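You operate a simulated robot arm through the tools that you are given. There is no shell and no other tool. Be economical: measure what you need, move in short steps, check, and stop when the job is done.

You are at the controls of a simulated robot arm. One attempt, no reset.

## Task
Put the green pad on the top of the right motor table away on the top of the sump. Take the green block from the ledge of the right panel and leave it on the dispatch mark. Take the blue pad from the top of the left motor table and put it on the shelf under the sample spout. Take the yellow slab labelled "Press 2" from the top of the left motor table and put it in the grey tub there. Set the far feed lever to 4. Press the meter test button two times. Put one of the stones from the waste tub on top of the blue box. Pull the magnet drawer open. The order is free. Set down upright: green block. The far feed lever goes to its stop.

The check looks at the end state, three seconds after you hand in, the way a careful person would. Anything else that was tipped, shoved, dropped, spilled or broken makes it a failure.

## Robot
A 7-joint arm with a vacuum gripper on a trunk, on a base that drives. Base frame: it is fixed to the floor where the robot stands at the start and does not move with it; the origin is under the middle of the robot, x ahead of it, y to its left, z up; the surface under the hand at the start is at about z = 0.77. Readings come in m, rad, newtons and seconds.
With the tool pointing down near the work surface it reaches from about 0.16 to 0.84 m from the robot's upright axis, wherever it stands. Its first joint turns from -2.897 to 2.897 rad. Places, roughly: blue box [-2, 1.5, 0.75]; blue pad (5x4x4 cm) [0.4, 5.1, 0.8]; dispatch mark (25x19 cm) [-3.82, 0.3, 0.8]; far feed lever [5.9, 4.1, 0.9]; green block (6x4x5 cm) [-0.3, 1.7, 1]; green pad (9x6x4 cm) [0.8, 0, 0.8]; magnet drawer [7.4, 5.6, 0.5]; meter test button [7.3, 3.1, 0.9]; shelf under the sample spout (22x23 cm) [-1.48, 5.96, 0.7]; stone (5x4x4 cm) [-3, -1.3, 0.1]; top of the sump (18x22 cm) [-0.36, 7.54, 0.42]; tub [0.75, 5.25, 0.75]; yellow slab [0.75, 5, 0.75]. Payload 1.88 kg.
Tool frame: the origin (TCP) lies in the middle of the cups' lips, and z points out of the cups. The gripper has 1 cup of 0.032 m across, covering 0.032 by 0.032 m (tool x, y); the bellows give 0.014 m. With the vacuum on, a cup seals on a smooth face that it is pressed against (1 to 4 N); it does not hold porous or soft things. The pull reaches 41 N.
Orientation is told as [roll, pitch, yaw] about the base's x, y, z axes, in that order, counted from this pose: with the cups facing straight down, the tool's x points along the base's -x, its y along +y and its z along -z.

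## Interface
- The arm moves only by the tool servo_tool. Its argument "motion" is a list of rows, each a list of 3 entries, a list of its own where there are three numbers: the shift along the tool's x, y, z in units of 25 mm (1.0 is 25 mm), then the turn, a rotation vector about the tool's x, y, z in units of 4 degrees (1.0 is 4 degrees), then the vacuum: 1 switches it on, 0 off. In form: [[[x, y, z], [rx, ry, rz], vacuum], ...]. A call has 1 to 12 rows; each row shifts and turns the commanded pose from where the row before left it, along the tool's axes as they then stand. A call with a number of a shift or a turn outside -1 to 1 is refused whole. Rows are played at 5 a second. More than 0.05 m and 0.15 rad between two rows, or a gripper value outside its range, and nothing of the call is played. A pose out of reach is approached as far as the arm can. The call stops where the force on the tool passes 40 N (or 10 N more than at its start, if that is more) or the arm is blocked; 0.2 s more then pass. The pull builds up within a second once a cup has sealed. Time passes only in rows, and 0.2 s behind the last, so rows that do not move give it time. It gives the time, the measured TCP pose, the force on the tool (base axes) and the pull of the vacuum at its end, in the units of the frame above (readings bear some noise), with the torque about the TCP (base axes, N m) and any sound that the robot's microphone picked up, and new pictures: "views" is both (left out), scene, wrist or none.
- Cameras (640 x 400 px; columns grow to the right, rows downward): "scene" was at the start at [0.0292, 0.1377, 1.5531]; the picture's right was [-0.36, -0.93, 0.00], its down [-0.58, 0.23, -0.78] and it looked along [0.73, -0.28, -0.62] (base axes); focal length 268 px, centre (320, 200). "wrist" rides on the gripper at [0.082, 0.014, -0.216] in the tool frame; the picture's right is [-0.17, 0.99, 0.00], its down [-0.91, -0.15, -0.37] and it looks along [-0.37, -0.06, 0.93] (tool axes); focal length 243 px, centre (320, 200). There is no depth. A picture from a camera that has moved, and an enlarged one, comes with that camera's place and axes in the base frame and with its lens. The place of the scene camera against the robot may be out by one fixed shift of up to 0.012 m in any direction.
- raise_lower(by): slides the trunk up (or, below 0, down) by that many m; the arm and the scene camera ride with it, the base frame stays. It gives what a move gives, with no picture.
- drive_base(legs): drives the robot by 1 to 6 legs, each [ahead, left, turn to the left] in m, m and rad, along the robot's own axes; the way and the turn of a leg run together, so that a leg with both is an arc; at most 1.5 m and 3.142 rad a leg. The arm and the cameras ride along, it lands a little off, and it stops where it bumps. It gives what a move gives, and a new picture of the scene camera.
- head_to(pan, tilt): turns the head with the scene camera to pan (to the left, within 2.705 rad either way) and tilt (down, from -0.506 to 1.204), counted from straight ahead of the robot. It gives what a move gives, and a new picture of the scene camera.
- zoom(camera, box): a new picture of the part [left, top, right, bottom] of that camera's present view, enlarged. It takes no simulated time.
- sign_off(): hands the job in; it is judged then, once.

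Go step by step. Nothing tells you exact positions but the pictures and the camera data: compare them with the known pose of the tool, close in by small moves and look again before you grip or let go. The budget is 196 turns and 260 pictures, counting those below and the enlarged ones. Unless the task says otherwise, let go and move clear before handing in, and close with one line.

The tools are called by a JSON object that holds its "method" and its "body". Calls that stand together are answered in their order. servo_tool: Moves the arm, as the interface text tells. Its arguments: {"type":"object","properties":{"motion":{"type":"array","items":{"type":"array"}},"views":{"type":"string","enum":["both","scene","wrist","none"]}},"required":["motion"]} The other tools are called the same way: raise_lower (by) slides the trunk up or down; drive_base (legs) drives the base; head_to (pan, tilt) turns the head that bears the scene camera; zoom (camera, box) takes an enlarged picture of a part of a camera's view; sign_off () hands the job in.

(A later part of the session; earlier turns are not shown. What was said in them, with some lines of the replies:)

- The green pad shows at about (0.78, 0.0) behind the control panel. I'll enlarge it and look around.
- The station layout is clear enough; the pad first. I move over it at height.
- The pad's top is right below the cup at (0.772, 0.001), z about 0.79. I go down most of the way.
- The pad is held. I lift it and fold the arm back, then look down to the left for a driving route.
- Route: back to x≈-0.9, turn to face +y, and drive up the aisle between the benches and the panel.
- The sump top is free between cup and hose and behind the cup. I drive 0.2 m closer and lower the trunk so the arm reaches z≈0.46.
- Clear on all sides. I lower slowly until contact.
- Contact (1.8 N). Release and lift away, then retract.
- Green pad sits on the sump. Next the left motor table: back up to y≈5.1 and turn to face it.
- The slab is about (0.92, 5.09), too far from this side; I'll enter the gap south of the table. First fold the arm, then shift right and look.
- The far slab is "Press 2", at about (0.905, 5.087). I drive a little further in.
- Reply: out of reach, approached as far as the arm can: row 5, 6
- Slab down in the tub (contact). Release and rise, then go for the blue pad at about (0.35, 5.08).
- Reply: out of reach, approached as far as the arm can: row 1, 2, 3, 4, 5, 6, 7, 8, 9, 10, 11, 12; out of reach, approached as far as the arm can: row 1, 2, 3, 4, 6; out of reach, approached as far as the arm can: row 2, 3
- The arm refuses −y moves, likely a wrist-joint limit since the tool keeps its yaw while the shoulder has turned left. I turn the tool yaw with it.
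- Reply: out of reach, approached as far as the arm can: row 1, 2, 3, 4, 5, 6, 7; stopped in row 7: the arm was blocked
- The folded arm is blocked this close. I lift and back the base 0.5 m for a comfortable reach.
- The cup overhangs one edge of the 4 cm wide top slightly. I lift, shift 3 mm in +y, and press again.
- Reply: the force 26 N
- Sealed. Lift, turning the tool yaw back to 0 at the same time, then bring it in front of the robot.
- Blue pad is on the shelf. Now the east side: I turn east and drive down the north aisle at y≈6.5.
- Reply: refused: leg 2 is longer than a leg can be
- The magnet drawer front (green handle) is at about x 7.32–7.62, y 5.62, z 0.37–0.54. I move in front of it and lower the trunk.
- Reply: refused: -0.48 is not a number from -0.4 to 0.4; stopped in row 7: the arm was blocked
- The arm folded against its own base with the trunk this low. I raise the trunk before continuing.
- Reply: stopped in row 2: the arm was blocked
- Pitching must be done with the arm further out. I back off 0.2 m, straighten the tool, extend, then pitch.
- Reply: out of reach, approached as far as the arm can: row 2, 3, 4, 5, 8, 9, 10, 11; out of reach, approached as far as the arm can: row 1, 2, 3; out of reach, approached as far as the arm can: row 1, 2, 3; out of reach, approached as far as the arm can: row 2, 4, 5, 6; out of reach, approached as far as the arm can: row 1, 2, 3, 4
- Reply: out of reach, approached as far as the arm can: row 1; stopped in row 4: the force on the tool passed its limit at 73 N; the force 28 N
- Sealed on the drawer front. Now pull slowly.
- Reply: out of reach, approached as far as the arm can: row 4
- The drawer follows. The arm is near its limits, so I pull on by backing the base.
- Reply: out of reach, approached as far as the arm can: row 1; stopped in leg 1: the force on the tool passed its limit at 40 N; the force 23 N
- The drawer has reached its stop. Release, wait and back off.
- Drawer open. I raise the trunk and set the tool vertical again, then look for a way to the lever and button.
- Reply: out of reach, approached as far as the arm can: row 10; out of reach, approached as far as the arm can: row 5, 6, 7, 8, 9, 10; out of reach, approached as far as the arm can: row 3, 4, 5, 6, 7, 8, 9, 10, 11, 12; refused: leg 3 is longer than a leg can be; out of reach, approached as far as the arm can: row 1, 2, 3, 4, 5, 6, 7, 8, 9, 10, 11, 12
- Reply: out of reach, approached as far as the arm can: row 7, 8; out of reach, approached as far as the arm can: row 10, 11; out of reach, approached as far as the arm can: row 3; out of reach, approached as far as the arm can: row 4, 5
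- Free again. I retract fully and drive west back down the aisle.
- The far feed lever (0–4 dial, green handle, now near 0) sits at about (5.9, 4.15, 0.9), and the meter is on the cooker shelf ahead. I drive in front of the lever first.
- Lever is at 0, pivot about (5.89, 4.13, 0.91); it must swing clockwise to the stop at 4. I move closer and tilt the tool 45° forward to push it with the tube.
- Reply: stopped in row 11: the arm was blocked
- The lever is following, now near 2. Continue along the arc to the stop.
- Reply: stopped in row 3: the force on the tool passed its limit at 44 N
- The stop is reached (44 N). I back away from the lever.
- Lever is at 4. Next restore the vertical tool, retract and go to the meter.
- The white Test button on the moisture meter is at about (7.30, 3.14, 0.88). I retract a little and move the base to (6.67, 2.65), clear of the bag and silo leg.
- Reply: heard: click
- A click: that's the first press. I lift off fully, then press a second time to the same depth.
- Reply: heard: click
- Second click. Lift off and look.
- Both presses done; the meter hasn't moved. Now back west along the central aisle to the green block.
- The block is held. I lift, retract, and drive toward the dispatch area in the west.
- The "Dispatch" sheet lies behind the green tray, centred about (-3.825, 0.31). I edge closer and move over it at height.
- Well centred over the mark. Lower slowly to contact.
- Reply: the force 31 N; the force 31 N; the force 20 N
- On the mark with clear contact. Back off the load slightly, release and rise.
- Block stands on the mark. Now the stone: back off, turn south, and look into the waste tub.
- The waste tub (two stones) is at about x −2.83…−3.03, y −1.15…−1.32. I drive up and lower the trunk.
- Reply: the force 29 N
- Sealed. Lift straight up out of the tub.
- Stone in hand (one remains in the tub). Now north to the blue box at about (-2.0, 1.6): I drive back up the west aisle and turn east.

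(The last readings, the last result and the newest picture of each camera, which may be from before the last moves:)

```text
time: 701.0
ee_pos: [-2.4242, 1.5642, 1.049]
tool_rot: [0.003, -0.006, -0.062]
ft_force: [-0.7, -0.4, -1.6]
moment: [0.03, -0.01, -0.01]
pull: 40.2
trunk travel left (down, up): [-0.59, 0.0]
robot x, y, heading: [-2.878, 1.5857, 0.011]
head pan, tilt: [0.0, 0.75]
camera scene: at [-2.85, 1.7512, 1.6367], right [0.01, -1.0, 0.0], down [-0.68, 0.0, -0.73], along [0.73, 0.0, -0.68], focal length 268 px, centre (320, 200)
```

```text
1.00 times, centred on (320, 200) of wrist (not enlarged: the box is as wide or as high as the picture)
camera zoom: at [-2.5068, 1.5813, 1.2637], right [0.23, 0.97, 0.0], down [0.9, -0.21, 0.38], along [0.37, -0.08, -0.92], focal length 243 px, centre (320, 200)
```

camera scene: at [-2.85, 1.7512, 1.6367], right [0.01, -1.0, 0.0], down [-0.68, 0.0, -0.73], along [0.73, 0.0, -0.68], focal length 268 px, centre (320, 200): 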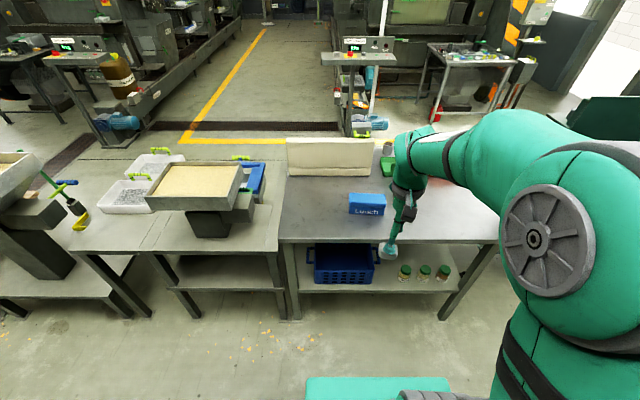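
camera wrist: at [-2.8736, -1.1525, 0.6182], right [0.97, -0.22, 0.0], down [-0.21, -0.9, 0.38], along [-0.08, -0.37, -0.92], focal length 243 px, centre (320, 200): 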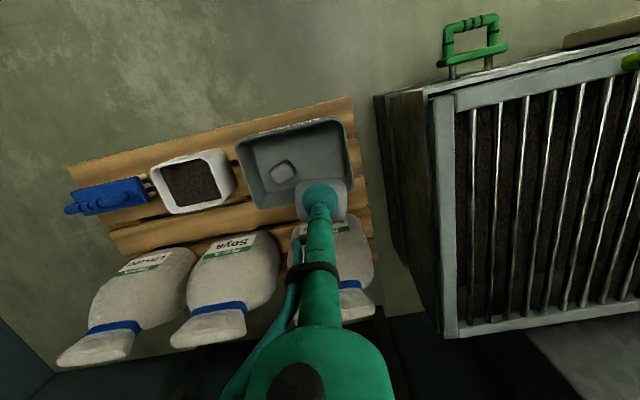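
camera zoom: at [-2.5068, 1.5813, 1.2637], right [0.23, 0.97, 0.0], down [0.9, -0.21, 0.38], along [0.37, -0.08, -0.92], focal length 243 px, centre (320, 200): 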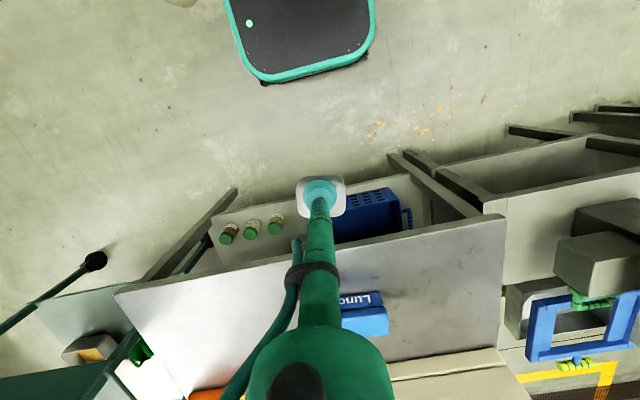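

{"method": "drive_base", "body": {"legs": [[0.2, 0, -0.01]]}}

{"method": "servo_tool", "body": {"motion": [[[-1, 0, -0.3], [0, 0, 0], 1], [[-1, 0, 0], [0, 0, 0], 1], [[-1, 0, 0], [0, 0, 0], 1], [[-1, 0, 0], [0, 0, 0], 1], [[-1, 0, 0], [0, 0, 0], 1]], "views": "both"}}

{"method": "zoom", "body": {"camera": "scene", "box": [300, 140, 440, 260]}}

```text
time: 702.6
ee_pos: [-2.2198, 1.5581, 1.0486]
tool_rot: [0.002, -0.006, -0.073]
ft_force: [0.8, -0.6, -1.1]
moment: [0.01, 0.0, 0.0]
pull: 40.7
trunk travel left (down, up): [-0.59, 0.0]
robot x, y, heading: [-2.6783, 1.584, -0.007]
head pan, tilt: [0.0, 0.75]
camera scene: at [-2.6438, 1.7513, 1.6367], right [0.0, -1.0, 0.0], down [-0.68, 0.0, -0.73], along [0.73, 0.0, -0.68], focal length 268 px, centre (320, 200)
```

scene: 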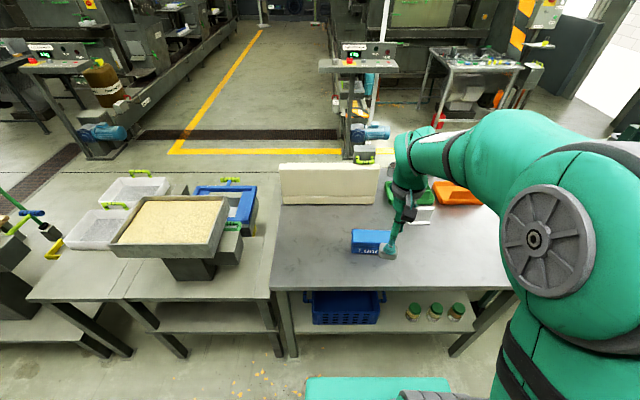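

```text
time: 703.8
ee_pos: [-2.0936, 1.5529, 1.0571]
tool_rot: [0.0, -0.008, -0.072]
ft_force: [-0.1, 0.2, -1.9]
moment: [0.0, -0.01, -0.03]
pull: 40.9
trunk travel left (down, up): [-0.59, 0.0]
robot x, y, heading: [-2.6782, 1.5814, -0.001]
head pan, tilt: [0.0, 0.75]
camera scene: at [-2.6438, 1.7513, 1.6367], right [0.0, -1.0, 0.0], down [-0.68, 0.0, -0.73], along [0.73, 0.0, -0.68], focal length 268 px, centre (320, 200)
camera wrist: at [-2.1762, 1.5714, 1.2727], right [0.23, 0.97, 0.0], down [0.9, -0.22, 0.38], along [0.37, -0.09, -0.92], focal length 243 px, centre (320, 200)
```

scene: 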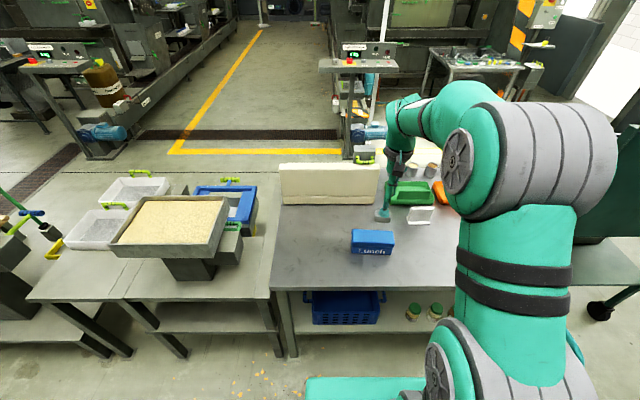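
wrist: 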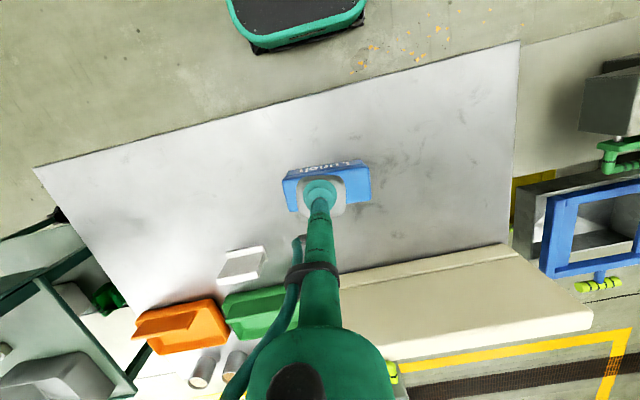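

```text
3.33 times, centred on (370, 200) of scene
camera zoom: at [-2.6438, 1.7513, 1.6367], right [0.0, -1.0, 0.0], down [-0.68, 0.0, -0.73], along [0.73, 0.0, -0.68], focal length 892 px, centre (153, 200)
```

zoom: 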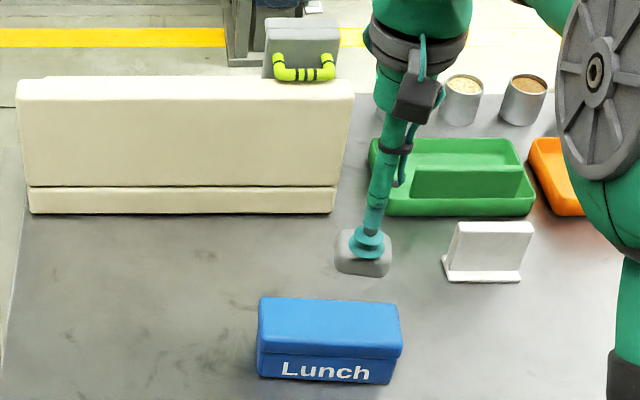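

The lunch box lid is at about (-1.988, 1.545), top z ≈ 0.81. I move over it and descend part way.

{"method": "servo_tool", "body": {"motion": [[[-1, 0, 0], [0, 0, 0], 1], [[-1, 0, 0], [0, 0, 0], 1], [[-1, 0, 0], [0, 0, 0], 1], [[-1, 0, 0.5], [0, 0, 0], 1], [[-0.24, 0, 1], [0, 0, 0], 1], [[0, 0, 1], [0, 0, 0], 1], [[0, 0, 1], [0, 0, 0], 1], [[0, 0, 1], [0, 0, 0], 1], [[0, 0, 1], [0, 0, 0], 1], [[0, 0, 0], [0, 0, 0], 1]], "views": "both"}}

{"method": "zoom", "body": {"camera": "scene", "box": [310, 180, 430, 280]}}

```text
time: 706.0
ee_pos: [-1.9901, 1.5429, 0.9191]
tool_rot: [0.003, -0.008, -0.072]
ft_force: [-0.5, -0.9, -1.3]
moment: [0.0, 0.01, 0.01]
pull: 41.1
trunk travel left (down, up): [-0.59, 0.0]
robot x, y, heading: [-2.677, 1.5841, 0.001]
head pan, tilt: [0.0, 0.75]
camera scene: at [-2.6439, 1.7513, 1.6367], right [0.0, -1.0, 0.0], down [-0.68, 0.0, -0.73], along [0.73, 0.0, -0.68], focal length 268 px, centre (320, 200)
camera wrist: at [-2.0728, 1.5624, 1.1351], right [0.24, 0.97, 0.0], down [0.9, -0.22, 0.38], along [0.37, -0.09, -0.92], focal length 243 px, centre (320, 200)
```

scene: 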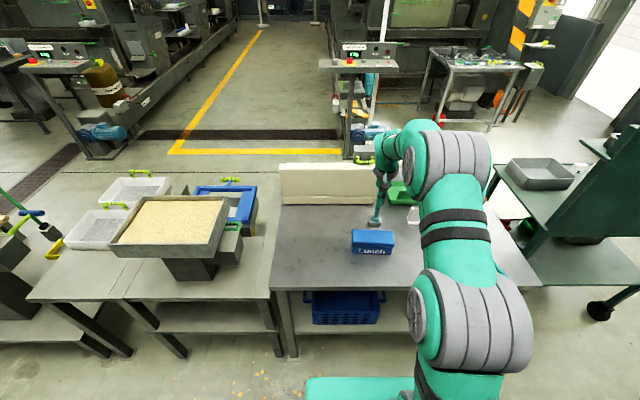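
wrist: 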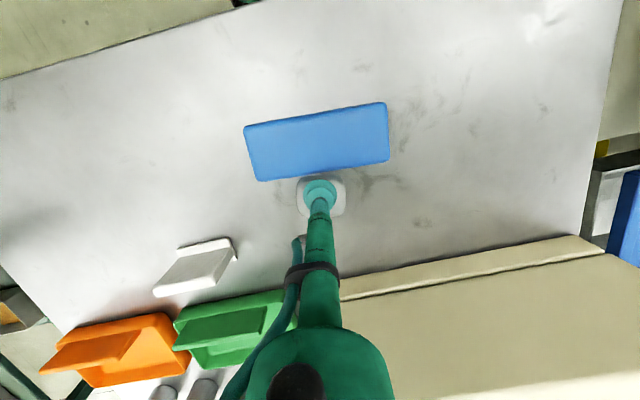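

```text
4.00 times, centred on (370, 230) of scene
camera zoom: at [-2.6439, 1.7513, 1.6367], right [0.0, -1.0, 0.0], down [-0.68, 0.0, -0.73], along [0.73, 0.0, -0.68], focal length 1070 px, centre (120, 80)
```

zoom: 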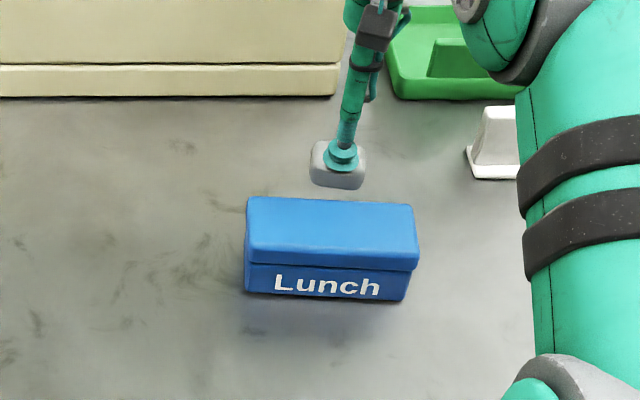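

{"method": "servo_tool", "body": {"motion": [[[0, 0, -0.8], [0, 0, 0], 1], [[0.75, 0.15, 0], [0, 0, 0], 1], [[0.75, 0, 0], [0, 0, 0], 1], [[0, 0, 0], [0, 0, 0], 1]], "views": "wrist"}}

{"method": "zoom", "body": {"camera": "scene", "box": [310, 180, 430, 280]}}

```text
time: 707.0
ee_pos: [-2.0281, 1.5481, 0.9401]
tool_rot: [0.001, -0.007, -0.072]
ft_force: [0.1, -0.1, -1.3]
moment: [0.0, -0.02, 0.0]
pull: 40.6
trunk travel left (down, up): [-0.59, 0.0]
robot x, y, heading: [-2.6767, 1.5843, 0.0]
head pan, tilt: [0.0, 0.75]
camera wrist: at [-2.1113, 1.5677, 1.1543], right [0.24, 0.97, 0.0], down [0.9, -0.22, 0.38], along [0.37, -0.09, -0.92], focal length 243 px, centre (320, 200)
```

wrist: 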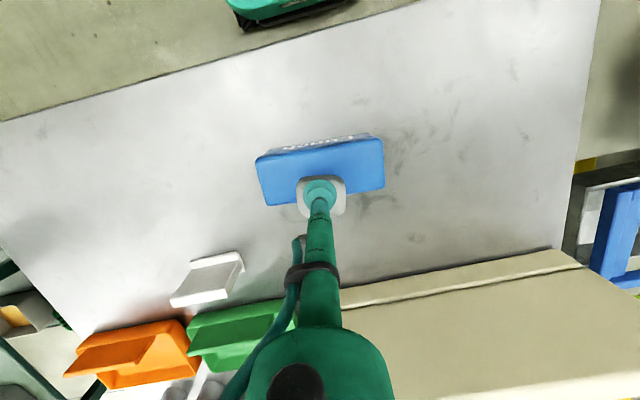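

```text
4.00 times, centred on (370, 230) of scene
camera zoom: at [-2.6442, 1.7513, 1.6367], right [0.0, -1.0, 0.0], down [-0.68, 0.0, -0.73], along [0.73, 0.0, -0.68], focal length 1070 px, centre (120, 80)
```

zoom: 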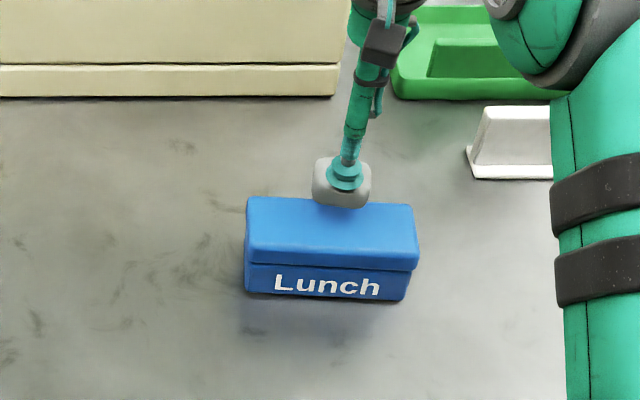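

{"method": "servo_tool", "body": {"motion": [[[-0.1, 0, 0.4], [0, 0, 0], 1], [[0, 0, 0.3], [0, 0, 0], 1], [[0, 0, 0.3], [0, 0, 0], 1], [[0, 0, 0], [0, 0, 0], 1]], "views": "wrist"}}

{"method": "zoom", "body": {"camera": "scene", "box": [310, 180, 430, 280]}}

```text
time: 708.0
ee_pos: [-2.0248, 1.5505, 0.915]
tool_rot: [0.001, -0.007, -0.072]
ft_force: [-0.1, 0.0, -1.3]
moment: [0.04, -0.01, 0.01]
pull: 40.3
trunk travel left (down, up): [-0.59, 0.0]
robot x, y, heading: [-2.6769, 1.5826, -0.007]
head pan, tilt: [0.0, 0.75]
camera wrist: at [-2.107, 1.5685, 1.1299], right [0.24, 0.97, 0.0], down [0.9, -0.22, 0.38], along [0.37, -0.09, -0.92], focal length 243 px, centre (320, 200)
```

wrist: 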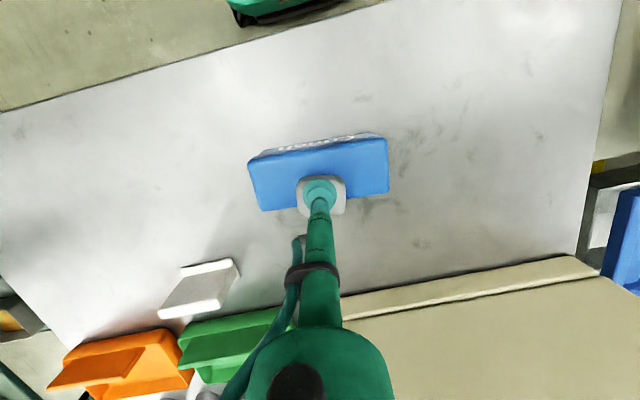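

```text
4.00 times, centred on (370, 230) of scene
camera zoom: at [-2.644, 1.7513, 1.6367], right [0.0, -1.0, 0.0], down [-0.68, 0.0, -0.73], along [0.73, 0.0, -0.68], focal length 1070 px, centre (120, 80)
```

zoom: 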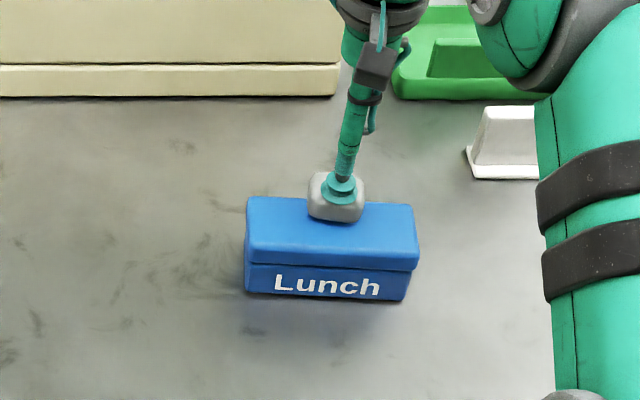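

{"method": "servo_tool", "body": {"motion": [[[0, 0, 0.4], [0, 0, 0], 1], [[0, 0, 0.3], [0, 0, 0], 1], [[0, 0, 0], [0, 0, 0], 1]], "views": "none"}}

{"method": "servo_tool", "body": {"motion": [[[0, 0, 0.3], [0, 0, 0], 1], [[0, 0, 0], [0, 0, 0], 1]], "views": "none"}}

{"method": "zoom", "body": {"camera": "scene", "box": [310, 180, 430, 280]}}

```text
time: 708.8
ee_pos: [-2.0231, 1.5501, 0.9011]
tool_rot: [0.002, -0.016, -0.071]
ft_force: [-1.1, -0.3, 30.8]
moment: [-0.03, 0.0, 0.0]
pull: 40.8
trunk travel left (down, up): [-0.59, 0.0]
robot x, y, heading: [-2.6746, 1.5803, -0.007]
head pan, tilt: [0.0, 0.75]
```

```text
time: 709.4
ee_pos: [-2.0223, 1.5501, 0.8941]
tool_rot: [0.002, -0.014, -0.07]
ft_force: [2.3, 1.3, 37.4]
moment: [-0.04, -0.03, 0.0]
pull: 40.6
trunk travel left (down, up): [-0.59, 0.0]
robot x, y, heading: [-2.6786, 1.5857, -0.006]
head pan, tilt: [0.0, 0.75]
```

```text
4.00 times, centred on (370, 230) of scene
camera zoom: at [-2.6468, 1.7515, 1.6369], right [0.0, -1.0, 0.0], down [-0.68, 0.0, -0.73], along [0.73, 0.0, -0.68], focal length 1070 px, centre (120, 80)
```

zoom: 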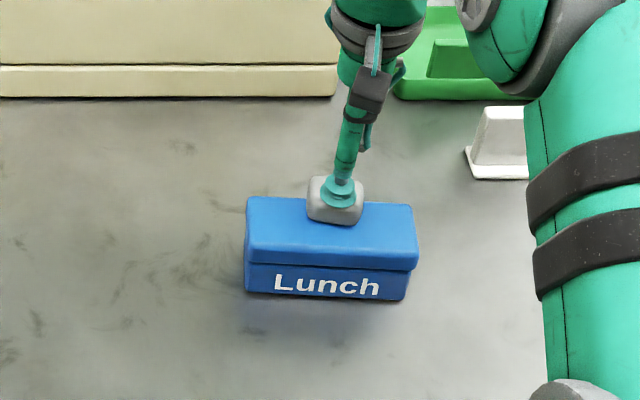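

The stone sits toward the back of the lid. I lift slightly, shift 2 cm toward me, and set it again.

{"method": "servo_tool", "body": {"motion": [[[0, 0, -0.6], [0, 0, 0], 1], [[0, 0, -0.6], [0, 0, 0], 1], [[0.8, -0.15, 0], [0, 0, 0], 1], [[0, 0, 0], [0, 0, 0], 1]], "views": "wrist"}}

{"method": "zoom", "body": {"camera": "scene", "box": [310, 180, 430, 280]}}

```text
time: 710.4
ee_pos: [-2.0442, 1.5448, 0.9201]
tool_rot: [0.003, -0.005, -0.071]
ft_force: [-0.2, 0.7, -1.4]
moment: [-0.02, -0.1, -0.02]
pull: 40.9
trunk travel left (down, up): [-0.59, 0.0]
robot x, y, heading: [-2.6724, 1.5825, -0.004]
head pan, tilt: [0.0, 0.75]
camera wrist: at [-2.1262, 1.5643, 1.1353], right [0.24, 0.97, 0.0], down [0.9, -0.22, 0.38], along [0.37, -0.09, -0.93], focal length 243 px, centre (320, 200)
```

wrist: 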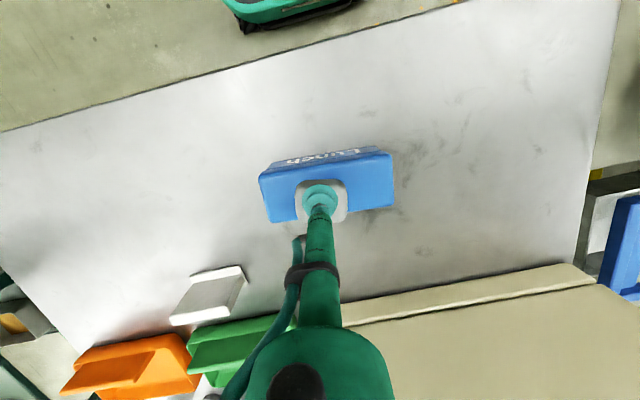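

```text
4.00 times, centred on (370, 230) of scene
camera zoom: at [-2.6444, 1.7513, 1.6367], right [0.0, -1.0, 0.0], down [-0.68, 0.0, -0.73], along [0.73, 0.0, -0.68], focal length 1070 px, centre (120, 80)
```

zoom: 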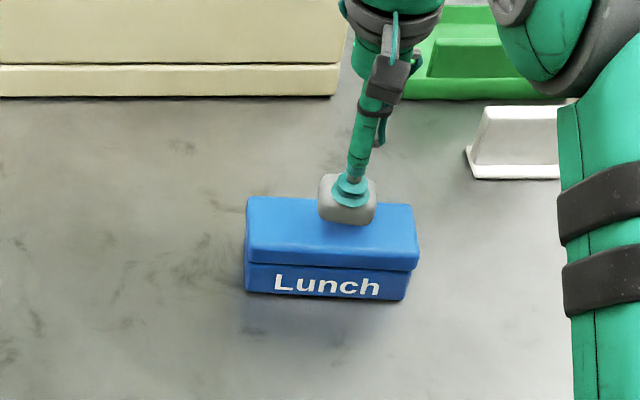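

{"method": "servo_tool", "body": {"motion": [[[0, 0.4, 0.2], [0, 0, 0], 1], [[0, 0, 0.2], [0, 0, 0], 1], [[0, 0, 0.1], [0, 0, 0], 1], [[0, 0, 0], [0, 0, 0], 1]], "views": "none"}}

{"method": "servo_tool", "body": {"motion": [[[0, 0, 0.1], [0, 0, 0], 1], [[0, 0, 0], [0, 0, 0], 1]], "views": "none"}}

```text
time: 711.4
ee_pos: [-2.0411, 1.5553, 0.9064]
tool_rot: [0.003, -0.006, -0.072]
ft_force: [0.3, 0.9, -1.8]
moment: [0.0, -0.02, -0.03]
pull: 40.6
trunk travel left (down, up): [-0.59, 0.0]
robot x, y, heading: [-2.6767, 1.5837, -0.0]
head pan, tilt: [0.0, 0.75]
```

```text
time: 712.0
ee_pos: [-2.0418, 1.5546, 0.9056]
tool_rot: [0.002, -0.007, -0.069]
ft_force: [-0.5, 0.4, -1.4]
moment: [-0.02, -0.03, 0.01]
pull: 40.5
trunk travel left (down, up): [-0.59, 0.0]
robot x, y, heading: [-2.6769, 1.5845, -0.004]
head pan, tilt: [0.0, 0.75]
```

{"method": "servo_tool", "body": {"motion": [[[0, 0, 0.12], [0, 0, 0], 1], [[0, 0, 0], [0, 0, 0], 1]], "views": "none"}}

{"method": "servo_tool", "body": {"motion": [[[0, 0, 0.1], [0, 0, 0], 1], [[0, 0, 0], [0, 0, 0], 1]], "views": "none"}}

{"method": "zoom", "body": {"camera": "scene", "box": [310, 180, 430, 280]}}

```text
time: 712.6
ee_pos: [-2.0437, 1.5566, 0.9019]
tool_rot: [0.002, -0.006, -0.072]
ft_force: [0.1, -0.3, -1.1]
moment: [-0.06, -0.01, -0.01]
pull: 40.4
trunk travel left (down, up): [-0.59, 0.0]
robot x, y, heading: [-2.6756, 1.5849, -0.005]
head pan, tilt: [0.0, 0.75]
```

```text
time: 713.2
ee_pos: [-2.0424, 1.5555, 0.8991]
tool_rot: [0.003, -0.008, -0.071]
ft_force: [0.8, -0.1, -0.9]
moment: [-0.02, -0.03, -0.05]
pull: 40.4
trunk travel left (down, up): [-0.59, 0.0]
robot x, y, heading: [-2.6733, 1.5827, -0.001]
head pan, tilt: [0.0, 0.75]
```

```text
4.00 times, centred on (370, 230) of scene
camera zoom: at [-2.644, 1.7513, 1.6367], right [0.0, -1.0, 0.0], down [-0.68, 0.0, -0.73], along [0.73, 0.0, -0.68], focal length 1070 px, centre (120, 80)
```

zoom: 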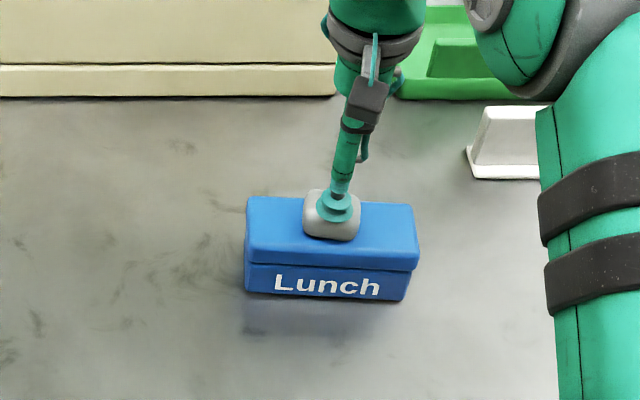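

{"method": "servo_tool", "body": {"motion": [[[0, 0, 0.1], [0, 0, 0], 1], [[0, 0, 0], [0, 0, 0], 1]], "views": "none"}}

{"method": "servo_tool", "body": {"motion": [[[0, 0, 0.1], [0, 0, 0], 1], [[0, 0, 0], [0, 0, 0], 1]], "views": "none"}}

```text
time: 713.8
ee_pos: [-2.0421, 1.5557, 0.8973]
tool_rot: [0.002, -0.009, -0.072]
ft_force: [-0.5, -0.6, 3.3]
moment: [-0.01, -0.02, 0.01]
pull: 40.6
trunk travel left (down, up): [-0.59, 0.0]
robot x, y, heading: [-2.6782, 1.586, -0.005]
head pan, tilt: [0.0, 0.75]
```

```text
time: 714.4
ee_pos: [-2.0417, 1.5559, 0.8972]
tool_rot: [0.004, -0.014, -0.071]
ft_force: [-1.7, 0.6, 20.8]
moment: [-0.04, -0.03, -0.02]
pull: 40.5
trunk travel left (down, up): [-0.59, 0.0]
robot x, y, heading: [-2.6759, 1.5833, -0.004]
head pan, tilt: [0.0, 0.75]
```

Contact. Ease off, release and rise clear.

{"method": "servo_tool", "body": {"motion": [[[0, 0, -0.1], [0, 0, 0], 1], [[0, 0, 0], [0, 0, 0], 0], [[0, 0, 0], [0, 0, 0], 0], [[0, 0, 0], [0, 0, 0], 0], [[0, 0, 0], [0, 0, 0], 0], [[0, 0, -0.2], [0, 0, 0], 0], [[0, 0, -0.8], [0, 0, 0], 0], [[0, 0, -1], [0, 0, 0], 0], [[0, 0, -1], [0, 0, 0], 0], [[0, 0, -1], [0, 0, 0], 0], [[0, 0, -1], [0, 0, 0], 0], [[0, 0, -1], [0, 0, 0], 0]], "views": "wrist"}}

{"method": "servo_tool", "body": {"motion": [[[1, 0, 0], [0, 0, 0], 0], [[1, 0, 0], [0, 0, 0], 0], [[1, 0, 0], [0, 0, 0], 0], [[1, 0, 0], [0, 0, 0], 0], [[1, 0, 0], [0, 0, 0], 0], [[1, 0, 0], [0, 0, 0], 0]], "views": "none"}}

{"method": "zoom", "body": {"camera": "scene", "box": [310, 180, 430, 280]}}

```text
time: 717.0
ee_pos: [-2.0462, 1.5532, 1.0472]
tool_rot: [0.002, -0.006, -0.071]
ft_force: [0.2, -0.6, -0.1]
moment: [0.01, -0.02, -0.01]
pull: 0.0
trunk travel left (down, up): [-0.59, 0.0]
robot x, y, heading: [-2.6773, 1.5838, -0.008]
head pan, tilt: [0.0, 0.75]
camera wrist: at [-2.128, 1.5726, 1.2626], right [0.24, 0.97, 0.0], down [0.9, -0.22, 0.38], along [0.37, -0.09, -0.92], focal length 243 px, centre (320, 200)
```

wrist: 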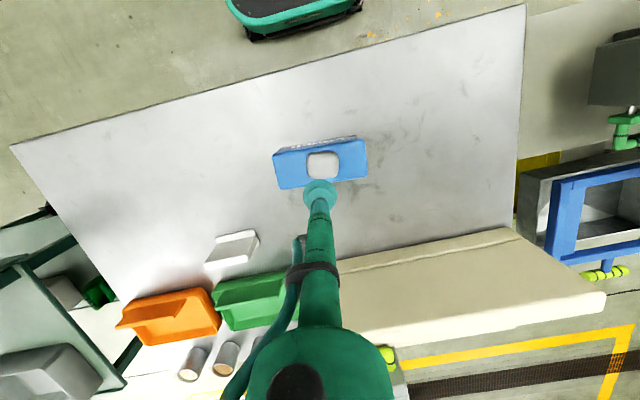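

```text
time: 718.4
ee_pos: [-2.1964, 1.5682, 1.0484]
tool_rot: [0.001, -0.006, -0.072]
ft_force: [0.9, 0.0, 0.6]
moment: [0.03, 0.0, -0.01]
pull: 0.0
trunk travel left (down, up): [-0.59, 0.0]
robot x, y, heading: [-2.6775, 1.5861, -0.004]
head pan, tilt: [0.0, 0.75]
```

```text
4.00 times, centred on (370, 230) of scene
camera zoom: at [-2.6442, 1.7513, 1.6367], right [0.0, -1.0, 0.0], down [-0.68, 0.0, -0.73], along [0.73, 0.0, -0.68], focal length 1070 px, centre (120, 80)
```

zoom: 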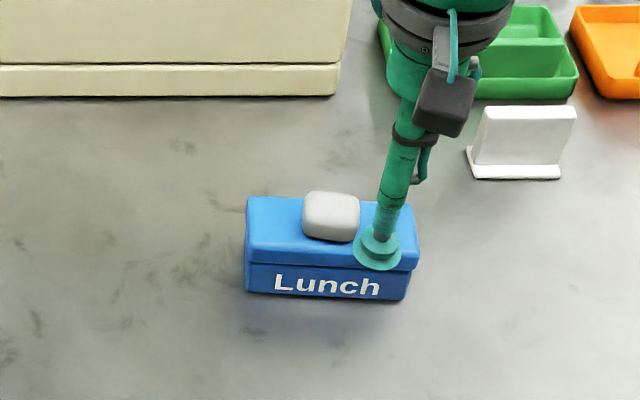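

All eight jobs check out in the pictures I took after each one, and the arm is clear, so I hand in.

{"method": "sign_off", "body": {}}

```text
The job is handed in.
```

All eight jobs are done and handed in: both pads, the green block (upright), the "Press 2" slab and a stone are in place. The far feed lever is at its stop on 4, the meter test button was pressed twice (two clicks heard), and the magnet drawer is open to its stop.
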